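You operate a simulated robot arm through the tools that you are given. There is no shell and no other tool. Be economical: measure what you need, move in short steps, check, and stop when the job is done.

Carry out the task below with a simulated robot arm. There is one attempt and no reset: what you move stays moved.

TASK
Press the shaker button three times.

It is judged by the outcome, as a careful person would: the job done as asked, and still so three seconds after it is handed in. It fails if anything else is knocked over, pushed out of place, dropped, spilled or broken.

THE ROBOT
A 7-joint arm with a two-finger parallel gripper, fixed in place. Base frame: the origin is at the foot of the arm, x ahead of it, y to its left, z up. Lengths are in m, angles in rad, forces in N, time in s.
Its first joint turns from -1.152 to 1.152 rad. Payload 2.6 kg.
Tool frame: the origin (TCP) lies between the finger pads and is the grasp point; the fingertips stand 0.03 m ahead of it; z points along the fingers, y is the line along which they close. The gripper opens to 0.094 m. The fingers are 0.028 m wide and 0.01 m thick; the gripper's body (0.05 by 0.096 m) begins 0.055 m behind the TCP.
Orientation is that of the tool frame in the base frame, as a unit quaternion [w, x, y, z]. With the fingers straight down and closing along the base's y, the tool's x points along the base's -x, its y along +y and its z along -z.

THE INTERFACE
- The arm moves only by the tool apply_moves. Its argument "deltas" is a list of rows, each an object (a shift or turn left out is 0, a gripper value left out holds the last) with "offset": the shift along the base's x, y, z in m, a list of three; "delta_rot": the turn, a rotation vector about the base's x, y, z in rad, a list of three; "jaw": the gripper command, from -1 (fully open) to 1 (shut), values between in proportion. In form: [{"offset": [tx, ty, tz], "delta_rot": [ax, ay, az], "jaw": jaw}, ...]. A call has 1 to 10 rows; each row is the pose to reach, as a shift and turn from the pose commanded when the call began. A row lasts 0.2 s, in which the tool goes at most 0.05 m and 0.15 rad; a call with a longer step from one row to the next is refused whole, and so is a gripper value outside its range. A pose out of reach is approached as far as the arm can. The call stops where the force on the tool passes 40 N (or 10 N more than at its start, if that is more) or the arm is blocked; 0.2 s more then pass. The fingers move at their own pace (about 0.072 m/s each) and stop on an object; they squeeze with about 29 N. The grip force told is the motor's: it shows also when the fingers shut on nothing. Time passes only in rows, and 0.2 s behind the last, so rows that repeat a pose let the fingers close. It gives the time, the measured TCP pose, the force on the tool (base axes), the opening and the grip force at its end, in the units of the frame above (readings bear some noise), and new pictures: "views" is both (left out), scene, wrist or none.
- Cameras (640 x 400 px; columns grow to the right, rows downward): "scene" is fixed at [0.0044, 0.4082, 0.5819]; the picture's right is [-0.96, -0.27, 0.00], its down [-0.11, 0.38, -0.92] and it looks along [0.24, -0.88, -0.40] (base axes); focal length 332 px, centre (320, 200). "wrist" rides on the gripper at [-0.037, 0, -0.058] in the tool frame; the picture's right is [0.00, -1.00, 0.00], its down [0.97, 0.00, -0.24] and it looks along [0.24, 0.00, 0.97] (tool axes); focal length 218 px, centre (320, 200).
- locate(camera, pixels): there is no depth. For up to 12 entries [column, row, z] of the newest picture of that camera ("zoom" is the newest enlarged one), the place [x, y] in the base frame at which the ray of that pixel passes the height z, good to about 0.002 m. No time passes.
- enlarge(camera, box): a new picture of the part [left, top, right, bottom] of that camera's present view, enlarged. No time passes.
- sign_off(): hands the job in; it is judged then, once.

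Work in short steps. Measure before you move; look again where a grasp or a placing could have gone wrong, and mend it. You have 60 turns and 120 pictures in all, the two below and enlarged ones among them. Open the gripper and draw the arm clear of the work before you hand the job in, unless the task says otherwise; then end with one line.

The tools are called after "Call:" by a JSON object that holds its "op" and its "data". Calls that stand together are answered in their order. apply_moves: Moves the arm, as the interface text tells. Its arguments: {"type":"object","properties":{"deltas":{"type":"array","items":{"type":"object","properties":{"offset":{"type":"array","items":{"type":"number"}},"delta_rot":{"type":"array","items":{"type":"number"}},"jaw":{"type":"number"}}}},"views":{"type":"string","enum":["both","scene","wrist","none"]}},"required":["deltas"]} The other tools are called the same way: locate (camera, pixels) gives the place at which the rays of pixels pass given heights; enlarge (camera, box) takes an enlarged picture of a part of a camera's view; sign_off () hands the job in.

At the start:

```text
t: 0.0
tcp_pos: [0.2765, -0.3256, 0.342]
tcp_rot: [0.0, 0.0, 1.0, 0.0]
force: [0.3, -0.2, -0.3]
opening: 0.094
finger_force: 0.0
```

scene: 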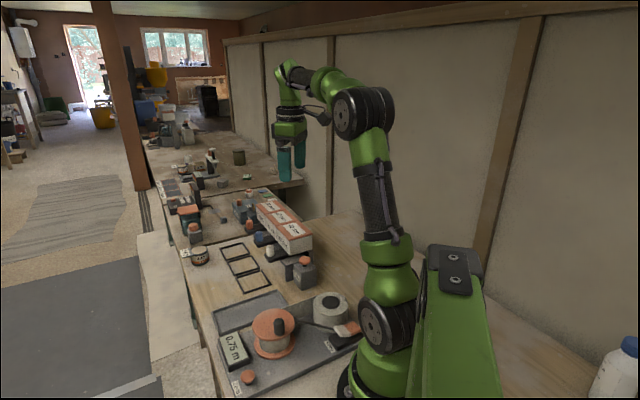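
wrist: 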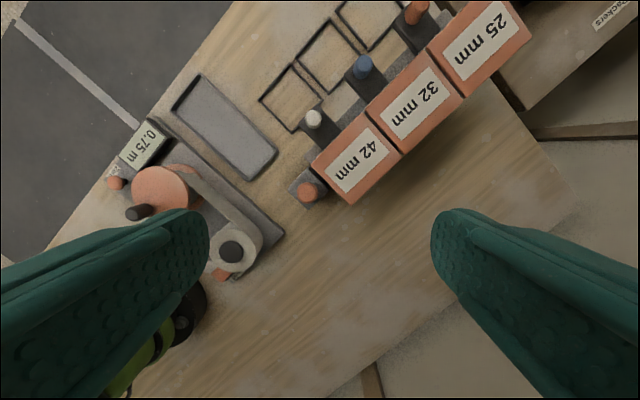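

The pictures show several devices; I enlarge them to find the shaker and its button.

Call:
{"op": "enlarge", "data": {"camera": "scene", "box": [140, 140, 320, 270]}}

Call:
{"op": "enlarge", "data": {"camera": "scene", "box": [200, 250, 380, 400]}}

Call:
{"op": "enlarge", "data": {"camera": "wrist", "box": [90, 0, 550, 290]}}

```text
3.08 times, centred on (230, 205) of scene
```

zoom: 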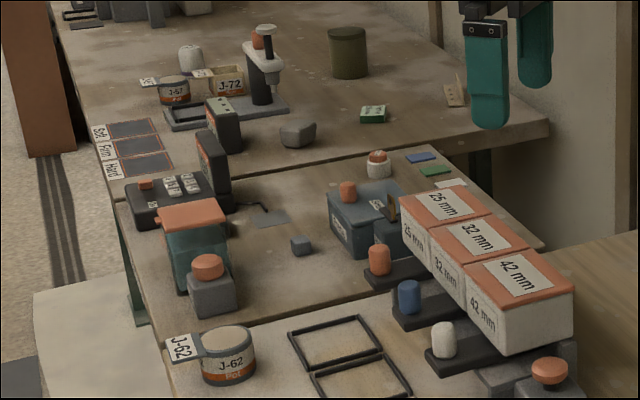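

```text
2.67 times, centred on (290, 325) of scene
```

zoom: 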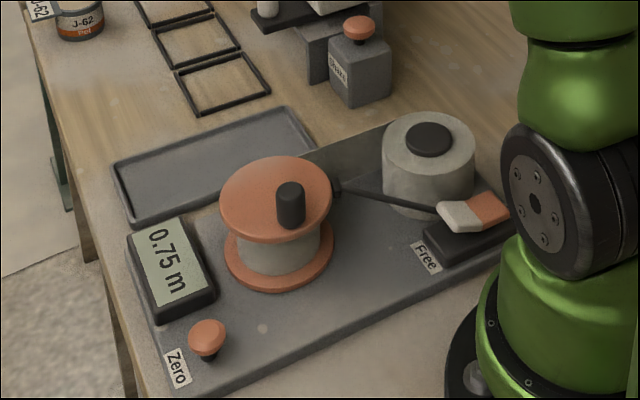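

```text
1.38 times, centred on (320, 145) of wrist
```

zoom: 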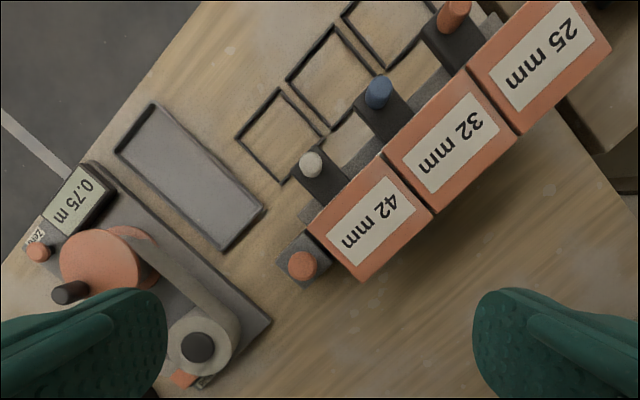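

There are two candidate buttons: near the 42 mm box at scene (303,262), and by the teal box at (193,226). I read their labels.

Call:
{"op": "enlarge", "data": {"camera": "scene", "box": [270, 240, 330, 300]}}

Call:
{"op": "enlarge", "data": {"camera": "scene", "box": [170, 185, 250, 245]}}

Call:
{"op": "enlarge", "data": {"camera": "scene", "box": [225, 185, 295, 235]}}

Call:
{"op": "enlarge", "data": {"camera": "wrist", "box": [270, 120, 370, 220]}}

```text
6.67 times, centred on (300, 270) of scene
```

zoom: 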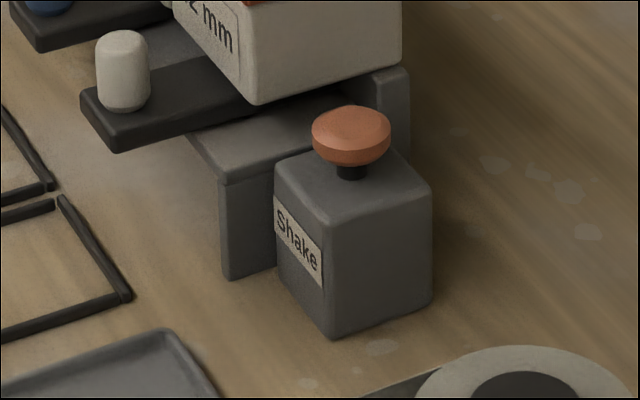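

```text
6.67 times, centred on (210, 215) of scene
```

zoom: 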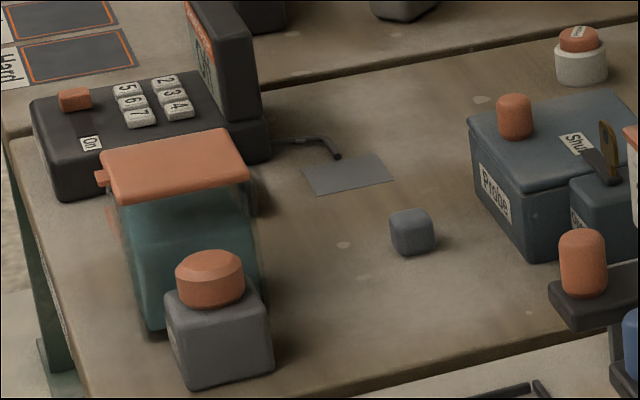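

```text
8.00 times, centred on (260, 210) of scene
```

zoom: 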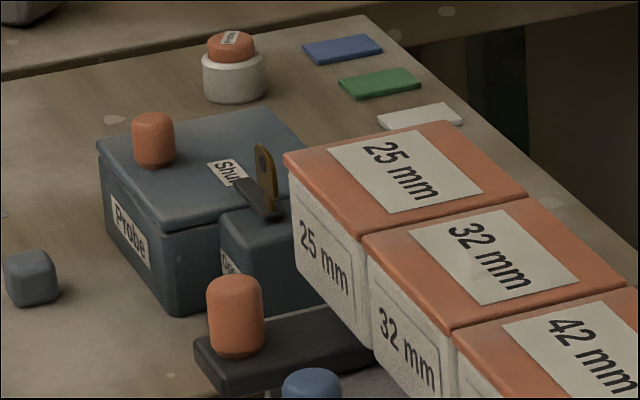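

```text
4.00 times, centred on (320, 170) of wrist
```

zoom: 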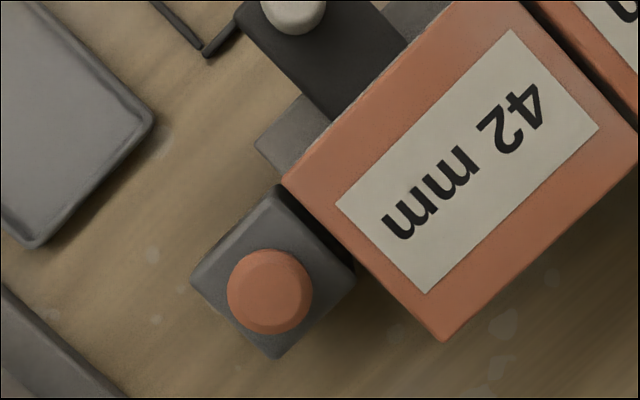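

The "Shake" button is the orange mushroom beside the 42 mm box: scene (304.6,258.3), wrist (307.5,193). I triangulate it.

Call:
{"op": "locate", "data": {"camera": "scene", "pixels": [[304.6, 258.3, 0.12], [304.6, 258.3, 0.14], [304.6, 258.3, 0.15], [304.6, 258.3, 0.16], [304.6, 258.3, 0.18], [320.2, 315.5, 0.085], [302, 290.5, 0.085]]}}

Call:
{"op": "locate", "data": {"camera": "wrist", "pixels": [[307.5, 192.5, 0.12], [307.5, 192.5, 0.14], [307.5, 192.5, 0.15], [307.5, 192.5, 0.16], [307.5, 192.5, 0.18], [311, 166, 0.2], [350, 205, 0.2]]}}

```text
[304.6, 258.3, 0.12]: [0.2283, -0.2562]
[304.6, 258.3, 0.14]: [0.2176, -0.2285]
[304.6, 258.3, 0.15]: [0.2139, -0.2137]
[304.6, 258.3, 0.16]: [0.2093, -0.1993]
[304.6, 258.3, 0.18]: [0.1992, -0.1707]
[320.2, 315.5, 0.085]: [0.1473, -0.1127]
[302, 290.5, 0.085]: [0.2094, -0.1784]
```

```text
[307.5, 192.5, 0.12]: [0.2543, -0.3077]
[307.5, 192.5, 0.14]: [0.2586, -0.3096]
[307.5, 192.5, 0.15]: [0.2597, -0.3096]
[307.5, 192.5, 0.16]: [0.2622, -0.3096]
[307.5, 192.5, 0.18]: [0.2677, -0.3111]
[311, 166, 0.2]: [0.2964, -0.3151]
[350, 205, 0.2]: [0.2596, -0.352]
```

Rays meet near z≈0.085, lower than I expected, so I check the local surface height with a frame corner seen in both views: scene (271.5,284.7), wrist (291,134).

Call:
{"op": "locate", "data": {"camera": "scene", "pixels": [[271.5, 284.7, 0.0], [271.5, 284.7, 0.03], [271.5, 284.7, 0.06], [271.5, 284.7, 0.09], [304.6, 258.3, 0.07], [304.6, 258.3, 0.08], [304.6, 258.3, 0.09], [304.6, 258.3, 0.1], [302, 290.5, 0.03], [302, 290.5, 0.0]]}}

Call:
{"op": "locate", "data": {"camera": "wrist", "pixels": [[291, 134, 0.0], [291, 134, 0.03], [291, 134, 0.06], [291, 134, 0.09], [307.5, 192.5, 0.07], [307.5, 192.5, 0.08], [307.5, 192.5, 0.09], [307.5, 192.5, 0.1]]}}

Call:
{"op": "enlarge", "data": {"camera": "wrist", "box": [230, 60, 390, 220]}}

```text
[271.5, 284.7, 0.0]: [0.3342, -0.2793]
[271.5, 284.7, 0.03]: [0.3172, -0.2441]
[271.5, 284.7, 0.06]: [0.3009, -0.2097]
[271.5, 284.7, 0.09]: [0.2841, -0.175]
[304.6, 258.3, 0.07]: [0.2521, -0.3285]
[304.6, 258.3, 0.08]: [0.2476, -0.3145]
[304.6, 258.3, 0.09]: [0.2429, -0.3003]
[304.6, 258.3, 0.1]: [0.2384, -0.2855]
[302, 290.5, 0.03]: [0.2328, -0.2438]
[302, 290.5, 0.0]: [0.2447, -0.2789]
```

```text
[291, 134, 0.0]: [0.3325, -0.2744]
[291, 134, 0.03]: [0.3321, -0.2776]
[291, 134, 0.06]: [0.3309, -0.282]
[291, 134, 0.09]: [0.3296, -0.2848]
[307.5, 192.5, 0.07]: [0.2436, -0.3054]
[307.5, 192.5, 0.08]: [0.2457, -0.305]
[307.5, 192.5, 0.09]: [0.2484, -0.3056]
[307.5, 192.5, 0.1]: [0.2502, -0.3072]
```

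```text
2.50 times, centred on (310, 140) of wrist
```

zoom: 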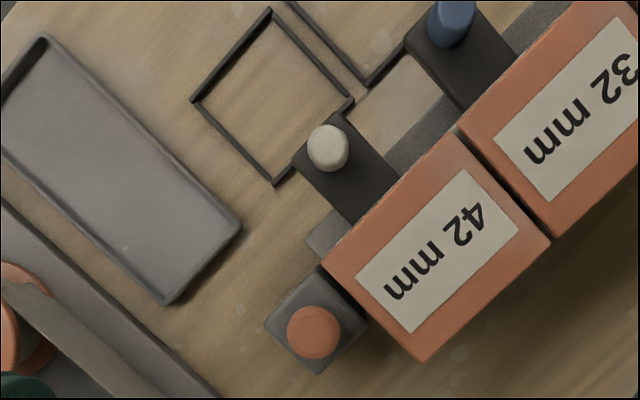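

The bench here is at z≈0 and the button top about z≈0.085 at (0.246,-0.305). I now check the 42 mm box's top height for gripper clearance.

Call:
{"op": "locate", "data": {"camera": "scene", "pixels": [[290, 240.5, 0.08], [290, 240.5, 0.1], [290, 240.5, 0.12], [290, 240.5, 0.14], [290, 240.5, 0.16]]}}

Call:
{"op": "locate", "data": {"camera": "wrist", "pixels": [[311, 166, 0.08], [311, 166, 0.1], [311, 166, 0.12], [311, 166, 0.14], [311, 166, 0.16], [350, 205, 0.1], [350, 205, 0.12], [350, 205, 0.14]]}}

Call:
{"op": "enlarge", "data": {"camera": "scene", "box": [255, 190, 335, 250]}}

```text
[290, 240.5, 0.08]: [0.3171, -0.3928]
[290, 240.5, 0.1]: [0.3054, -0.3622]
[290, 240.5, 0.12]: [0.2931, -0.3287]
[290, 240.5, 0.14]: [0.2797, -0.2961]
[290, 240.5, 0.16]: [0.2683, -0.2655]
```

```text
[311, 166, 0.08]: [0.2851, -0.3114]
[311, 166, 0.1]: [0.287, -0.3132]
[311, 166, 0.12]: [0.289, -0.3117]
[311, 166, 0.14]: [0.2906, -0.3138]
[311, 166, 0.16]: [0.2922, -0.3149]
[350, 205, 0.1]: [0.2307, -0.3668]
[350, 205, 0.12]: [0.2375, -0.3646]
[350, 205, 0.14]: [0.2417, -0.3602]
```

```text
6.67 times, centred on (295, 220) of scene
```

zoom: 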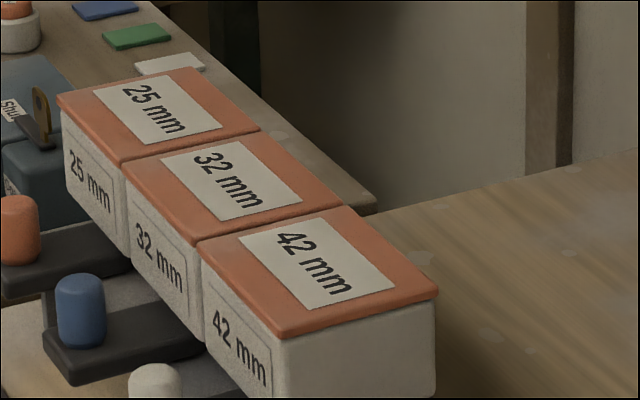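

The box top is ≈0.13 with its edge 3.7 cm from the button, so closed fingers straight down fit. I shut the gripper, move over the button and stop with the tips about 4.5 cm above it.

Call:
{"op": "apply_moves", "data": {"deltas": [{"offset": [-0.03, 0.0205, 0], "jaw": 1}, {"offset": [-0.0305, 0.0205, -0.045], "jaw": 1}, {"offset": [-0.0305, 0.0205, -0.09], "jaw": 1}, {"offset": [-0.0305, 0.0205, -0.135], "jaw": 1}, {"offset": [-0.0305, 0.0205, -0.18], "jaw": 1}, {"offset": [-0.0305, 0.0205, -0.18], "jaw": 1}]}}

Call:
{"op": "enlarge", "data": {"camera": "scene", "box": [255, 200, 345, 290]}}

```text
t: 1.4
tcp_pos: [0.2461, -0.3051, 0.1621]
tcp_rot: [0.0, 0.0, 1.0, 0.001]
force: [-0.6, 0.3, 0.1]
opening: 0.0
finger_force: 29.4
```

scene: 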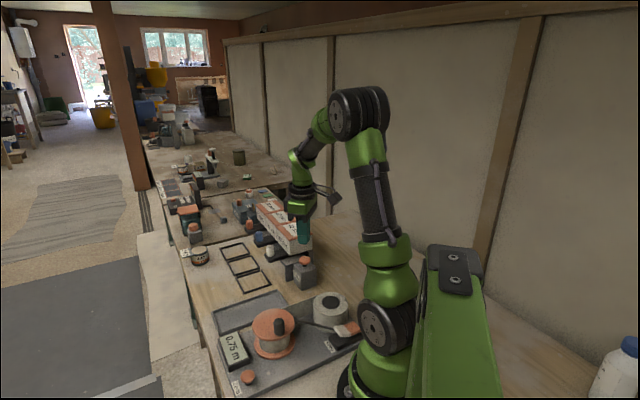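
wrist: 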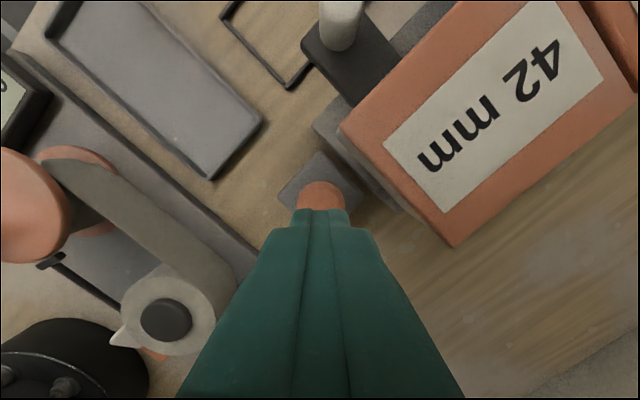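

```text
4.44 times, centred on (300, 245) of scene
```

zoom: 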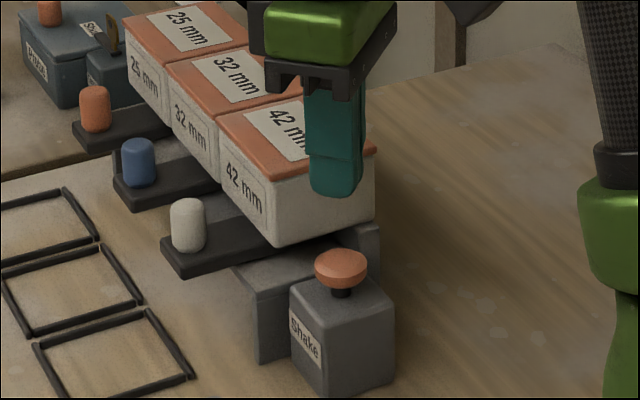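

The tips hang directly above the button in the scene picture. I check the button's centre once more, from wrist (321.5,~204).

Call:
{"op": "locate", "data": {"camera": "wrist", "pixels": [[321.5, 204, 0.085], [321.5, 181, 0.085], [298, 200, 0.085], [345, 200, 0.085]]}}

```text
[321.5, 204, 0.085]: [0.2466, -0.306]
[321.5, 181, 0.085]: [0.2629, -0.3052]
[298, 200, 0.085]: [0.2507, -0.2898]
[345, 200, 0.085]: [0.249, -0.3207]
```

Centred within 1 mm. I descend slowly to the button: tips to z≈0.092, then in 2 mm rows to find contact.

Call:
{"op": "apply_moves", "data": {"deltas": [{"offset": [0, -0.0005, -0.03]}, {"offset": [0, -0.0005, -0.038]}, {"offset": [0, -0.0005, -0.041]}, {"offset": [0, -0.0005, -0.043]}, {"offset": [0, -0.0005, -0.045]}, {"offset": [0, -0.0005, -0.047]}, {"offset": [0, -0.0005, -0.049]}]}}

Call:
{"op": "enlarge", "data": {"camera": "scene", "box": [270, 225, 330, 295]}}

```text
t: 3.0
tcp_pos: [0.2465, -0.3058, 0.1133]
tcp_rot: [0.0, 0.0, 1.0, 0.0]
force: [-0.9, 0.7, 1.1]
opening: 0.0001
finger_force: 28.9
```

scene: 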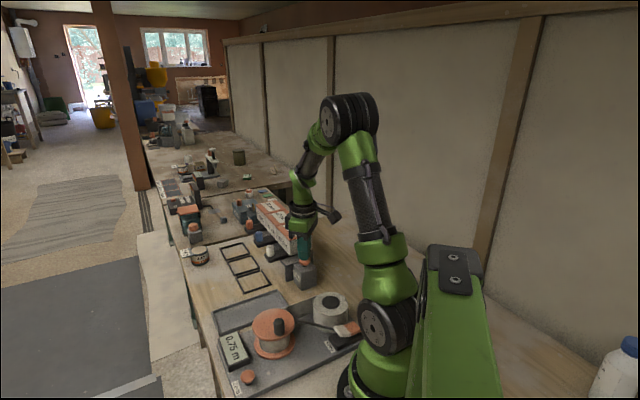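
wrist: 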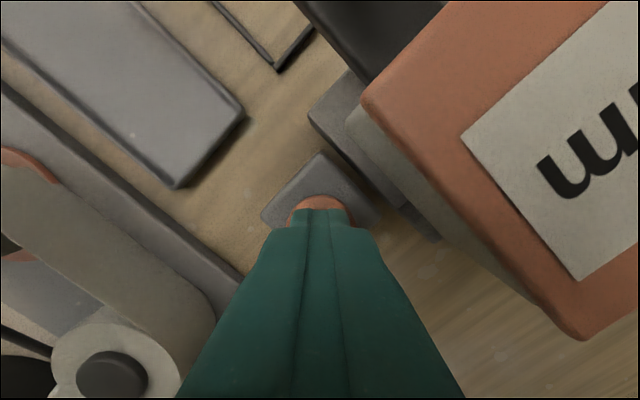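

```text
5.71 times, centred on (300, 260) of scene
```

zoom: 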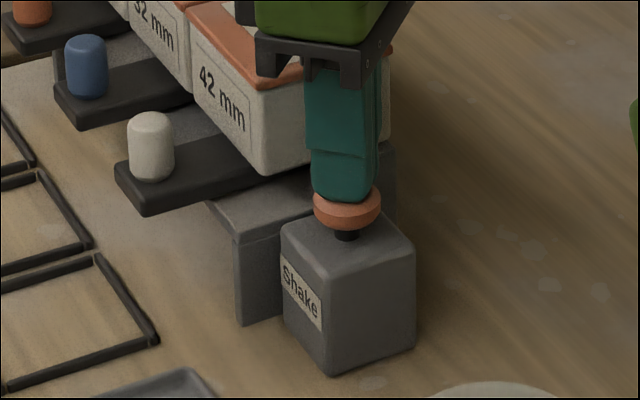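

The tips are touching or nearly touching the cap (scene zoom (347,195)) with ~1 N. I press down gently in 1 mm rows.

Call:
{"op": "apply_moves", "data": {"deltas": [{"offset": [0, 0, -0.001]}, {"offset": [0, 0, -0.002]}, {"offset": [0, 0, -0.003]}, {"offset": [0, 0, -0.004]}], "views": "none"}}

Call:
{"op": "enlarge", "data": {"camera": "scene", "box": [270, 225, 330, 295]}}

```text
t: 4.0
tcp_pos: [0.2461, -0.305, 0.1093]
tcp_rot: [0.0, 0.0, 1.0, 0.0]
force: [-1.2, -1.6, 2.2]
opening: 0.0
finger_force: 28.9
```

```text
5.71 times, centred on (300, 260) of scene
```

zoom: 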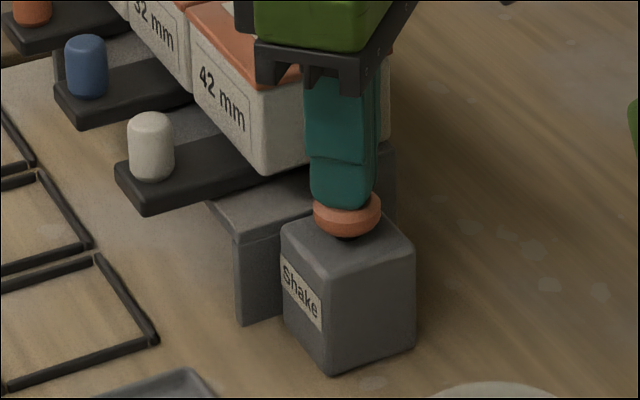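

The cap has sunk (stem shorter), force 2.2 N. I keep going to the end of travel.

Call:
{"op": "apply_moves", "data": {"deltas": [{"offset": [0, 0, -0.001]}, {"offset": [0, 0, -0.002]}, {"offset": [0, 0, -0.003]}, {"offset": [0, 0, -0.003]}], "views": "none"}}

Call:
{"op": "enlarge", "data": {"camera": "scene", "box": [270, 225, 330, 295]}}

```text
t: 5.0
tcp_pos: [0.2459, -0.3053, 0.1064]
tcp_rot: [0.0, 0.0, 1.0, -0.001]
force: [-1.7, -2.3, 4.8]
opening: 0.0
finger_force: 28.7
```

```text
5.71 times, centred on (300, 260) of scene
```

zoom: 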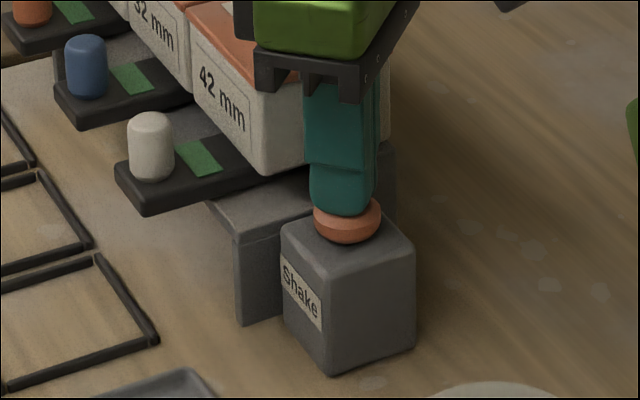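

The press registered: green tabs appeared on the slides under the boxes at zoom (133,78) and (198,155). I rise 15 mm to release fully and look.

Call:
{"op": "apply_moves", "data": {"deltas": [{"offset": [0, 0, 0.008]}, {"offset": [0, 0, 0.016]}, {"offset": [0, 0, 0.016]}, {"offset": [0, 0, 0.016]}], "views": "none"}}

Call:
{"op": "enlarge", "data": {"camera": "scene", "box": [255, 200, 345, 295]}}

```text
t: 6.0
tcp_pos: [0.2465, -0.3045, 0.1219]
tcp_rot: [0.0, -0.001, 1.0, 0.0]
force: [-0.1, 0.3, 0.5]
opening: 0.0001
finger_force: 28.8
```

```text
4.21 times, centred on (300, 248) of scene
```

zoom: 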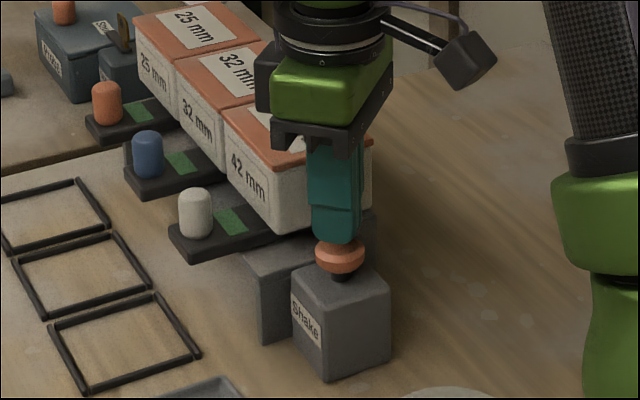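

The button sprang back up and tips are clear. Second press, to the same depth.

Call:
{"op": "apply_moves", "data": {"deltas": [{"offset": [0, 0, -0.005]}, {"offset": [0, 0, -0.01]}, {"offset": [0, 0, -0.014]}, {"offset": [0, 0, -0.0162]}, {"offset": [0, 0, -0.0162]}], "views": "none"}}

Call:
{"op": "enlarge", "data": {"camera": "scene", "box": [255, 200, 345, 295]}}

```text
t: 7.2
tcp_pos: [0.2456, -0.3051, 0.106]
tcp_rot: [0.0, 0.0, 1.0, 0.0]
force: [-1.1, 2.5, 6.2]
opening: 0.0002
finger_force: 29.6
```

```text
4.21 times, centred on (300, 248) of scene
```

zoom: 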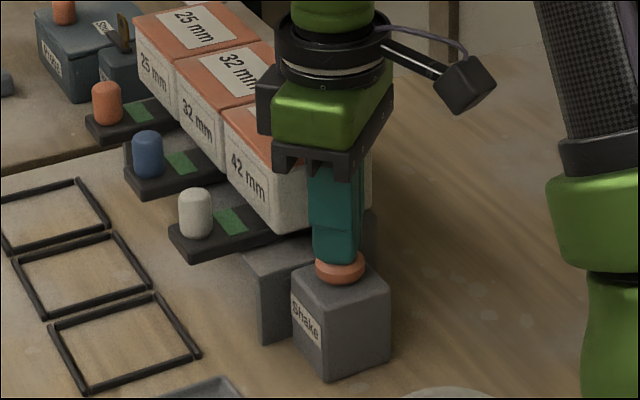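

Second press bottomed at z 0.106, slightly deeper than the first. I release fully again.

Call:
{"op": "apply_moves", "data": {"deltas": [{"offset": [0, 0, 0.008]}, {"offset": [0, 0, 0.0162]}, {"offset": [0, 0, 0.0162]}, {"offset": [0, 0, 0.0162]}], "views": "none"}}

Call:
{"op": "enlarge", "data": {"camera": "scene", "box": [255, 200, 345, 295]}}

```text
t: 8.2
tcp_pos: [0.2468, -0.3054, 0.1219]
tcp_rot: [0.0, 0.0, 1.0, 0.001]
force: [-0.5, -0.3, -0.6]
opening: 0.0
finger_force: 28.7
```

```text
4.21 times, centred on (300, 248) of scene
```

zoom: 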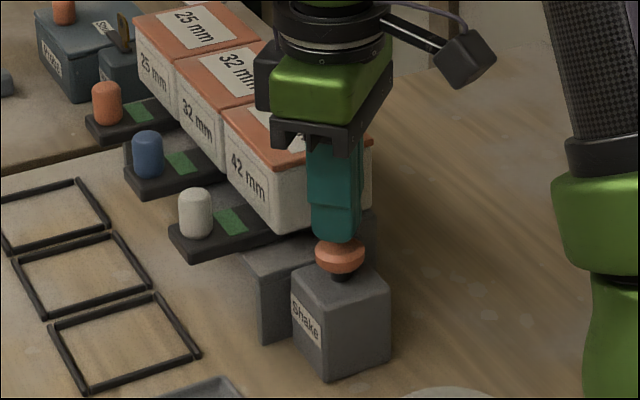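

Button is up again. Third press.

Call:
{"op": "apply_moves", "data": {"deltas": [{"offset": [0, 0, -0.005]}, {"offset": [0, 0, -0.01]}, {"offset": [0, 0, -0.014]}, {"offset": [0, 0, -0.0162]}, {"offset": [0, 0, -0.0162]}], "views": "none"}}

Call:
{"op": "enlarge", "data": {"camera": "scene", "box": [255, 200, 345, 295]}}

```text
t: 9.4
tcp_pos: [0.2457, -0.3061, 0.1058]
tcp_rot: [-0.001, 0.0, 1.0, 0.0]
force: [-1.1, 0.4, 5.3]
opening: 0.0001
finger_force: 28.9
```

```text
4.21 times, centred on (300, 248) of scene
```

zoom: 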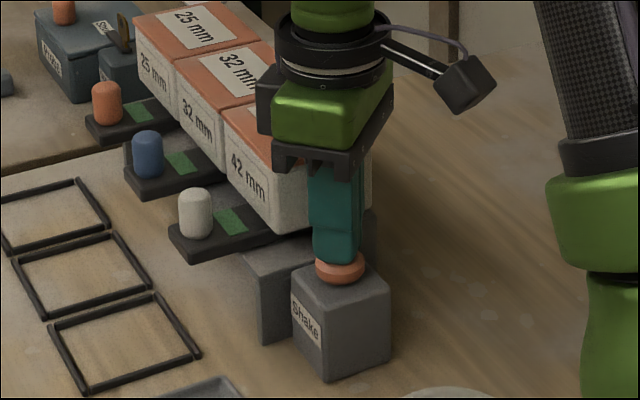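

Third press reached the same depth and force. I rise straight up well clear, and open the gripper once high above the boxes.

Call:
{"op": "apply_moves", "data": {"deltas": [{"offset": [0, 0, 0.02]}, {"offset": [0, 0, 0.065]}, {"offset": [0, 0, 0.11]}, {"offset": [0, 0, 0.155]}, {"offset": [0, 0, 0.2]}, {"offset": [0, 0, 0.235], "jaw": -1}, {"offset": [0, 0, 0.235], "jaw": -1}, {"offset": [0, 0, 0.235], "jaw": -1}, {"offset": [0, 0, 0.235], "jaw": -1}]}}

Call:
{"op": "enlarge", "data": {"camera": "scene", "box": [235, 190, 345, 295]}}

```text
t: 11.4
tcp_pos: [0.2462, -0.3049, 0.3403]
tcp_rot: [0.0, 0.0, 1.0, 0.0]
force: [0.1, 0.3, -0.2]
opening: 0.0938
finger_force: 0.1
```

scene: 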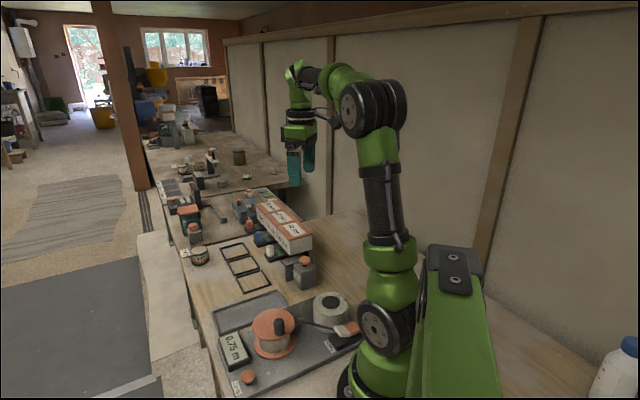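
wrist: 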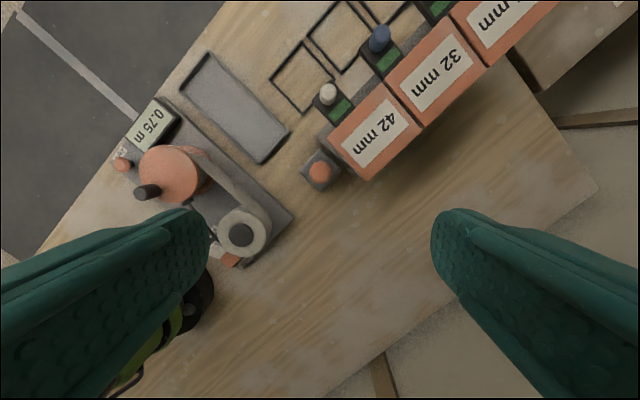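

```text
3.81 times, centred on (290, 242) of scene
```

zoom: 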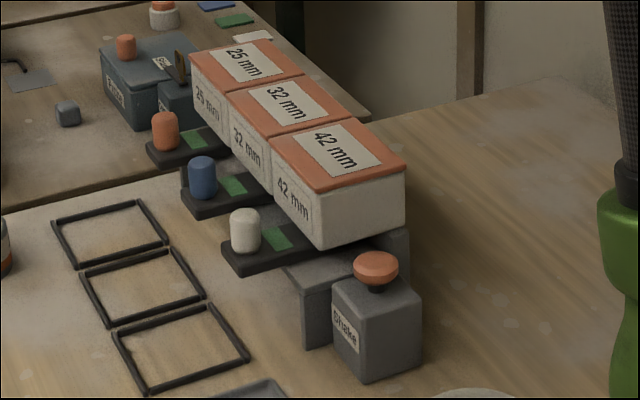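

The button is back up, nothing has moved and the arm is clear with its gripper open, so I hand the job in.

Call:
{"op": "sign_off", "data": {}}

```text
The job is handed in.
```

I pressed the "Shake" button three times to about the same depth, letting it spring back up after each press. The first press turned the tabs under the boxes green. They stayed green, so presses two and three had no visible sign of their own. Nothing else was moved.
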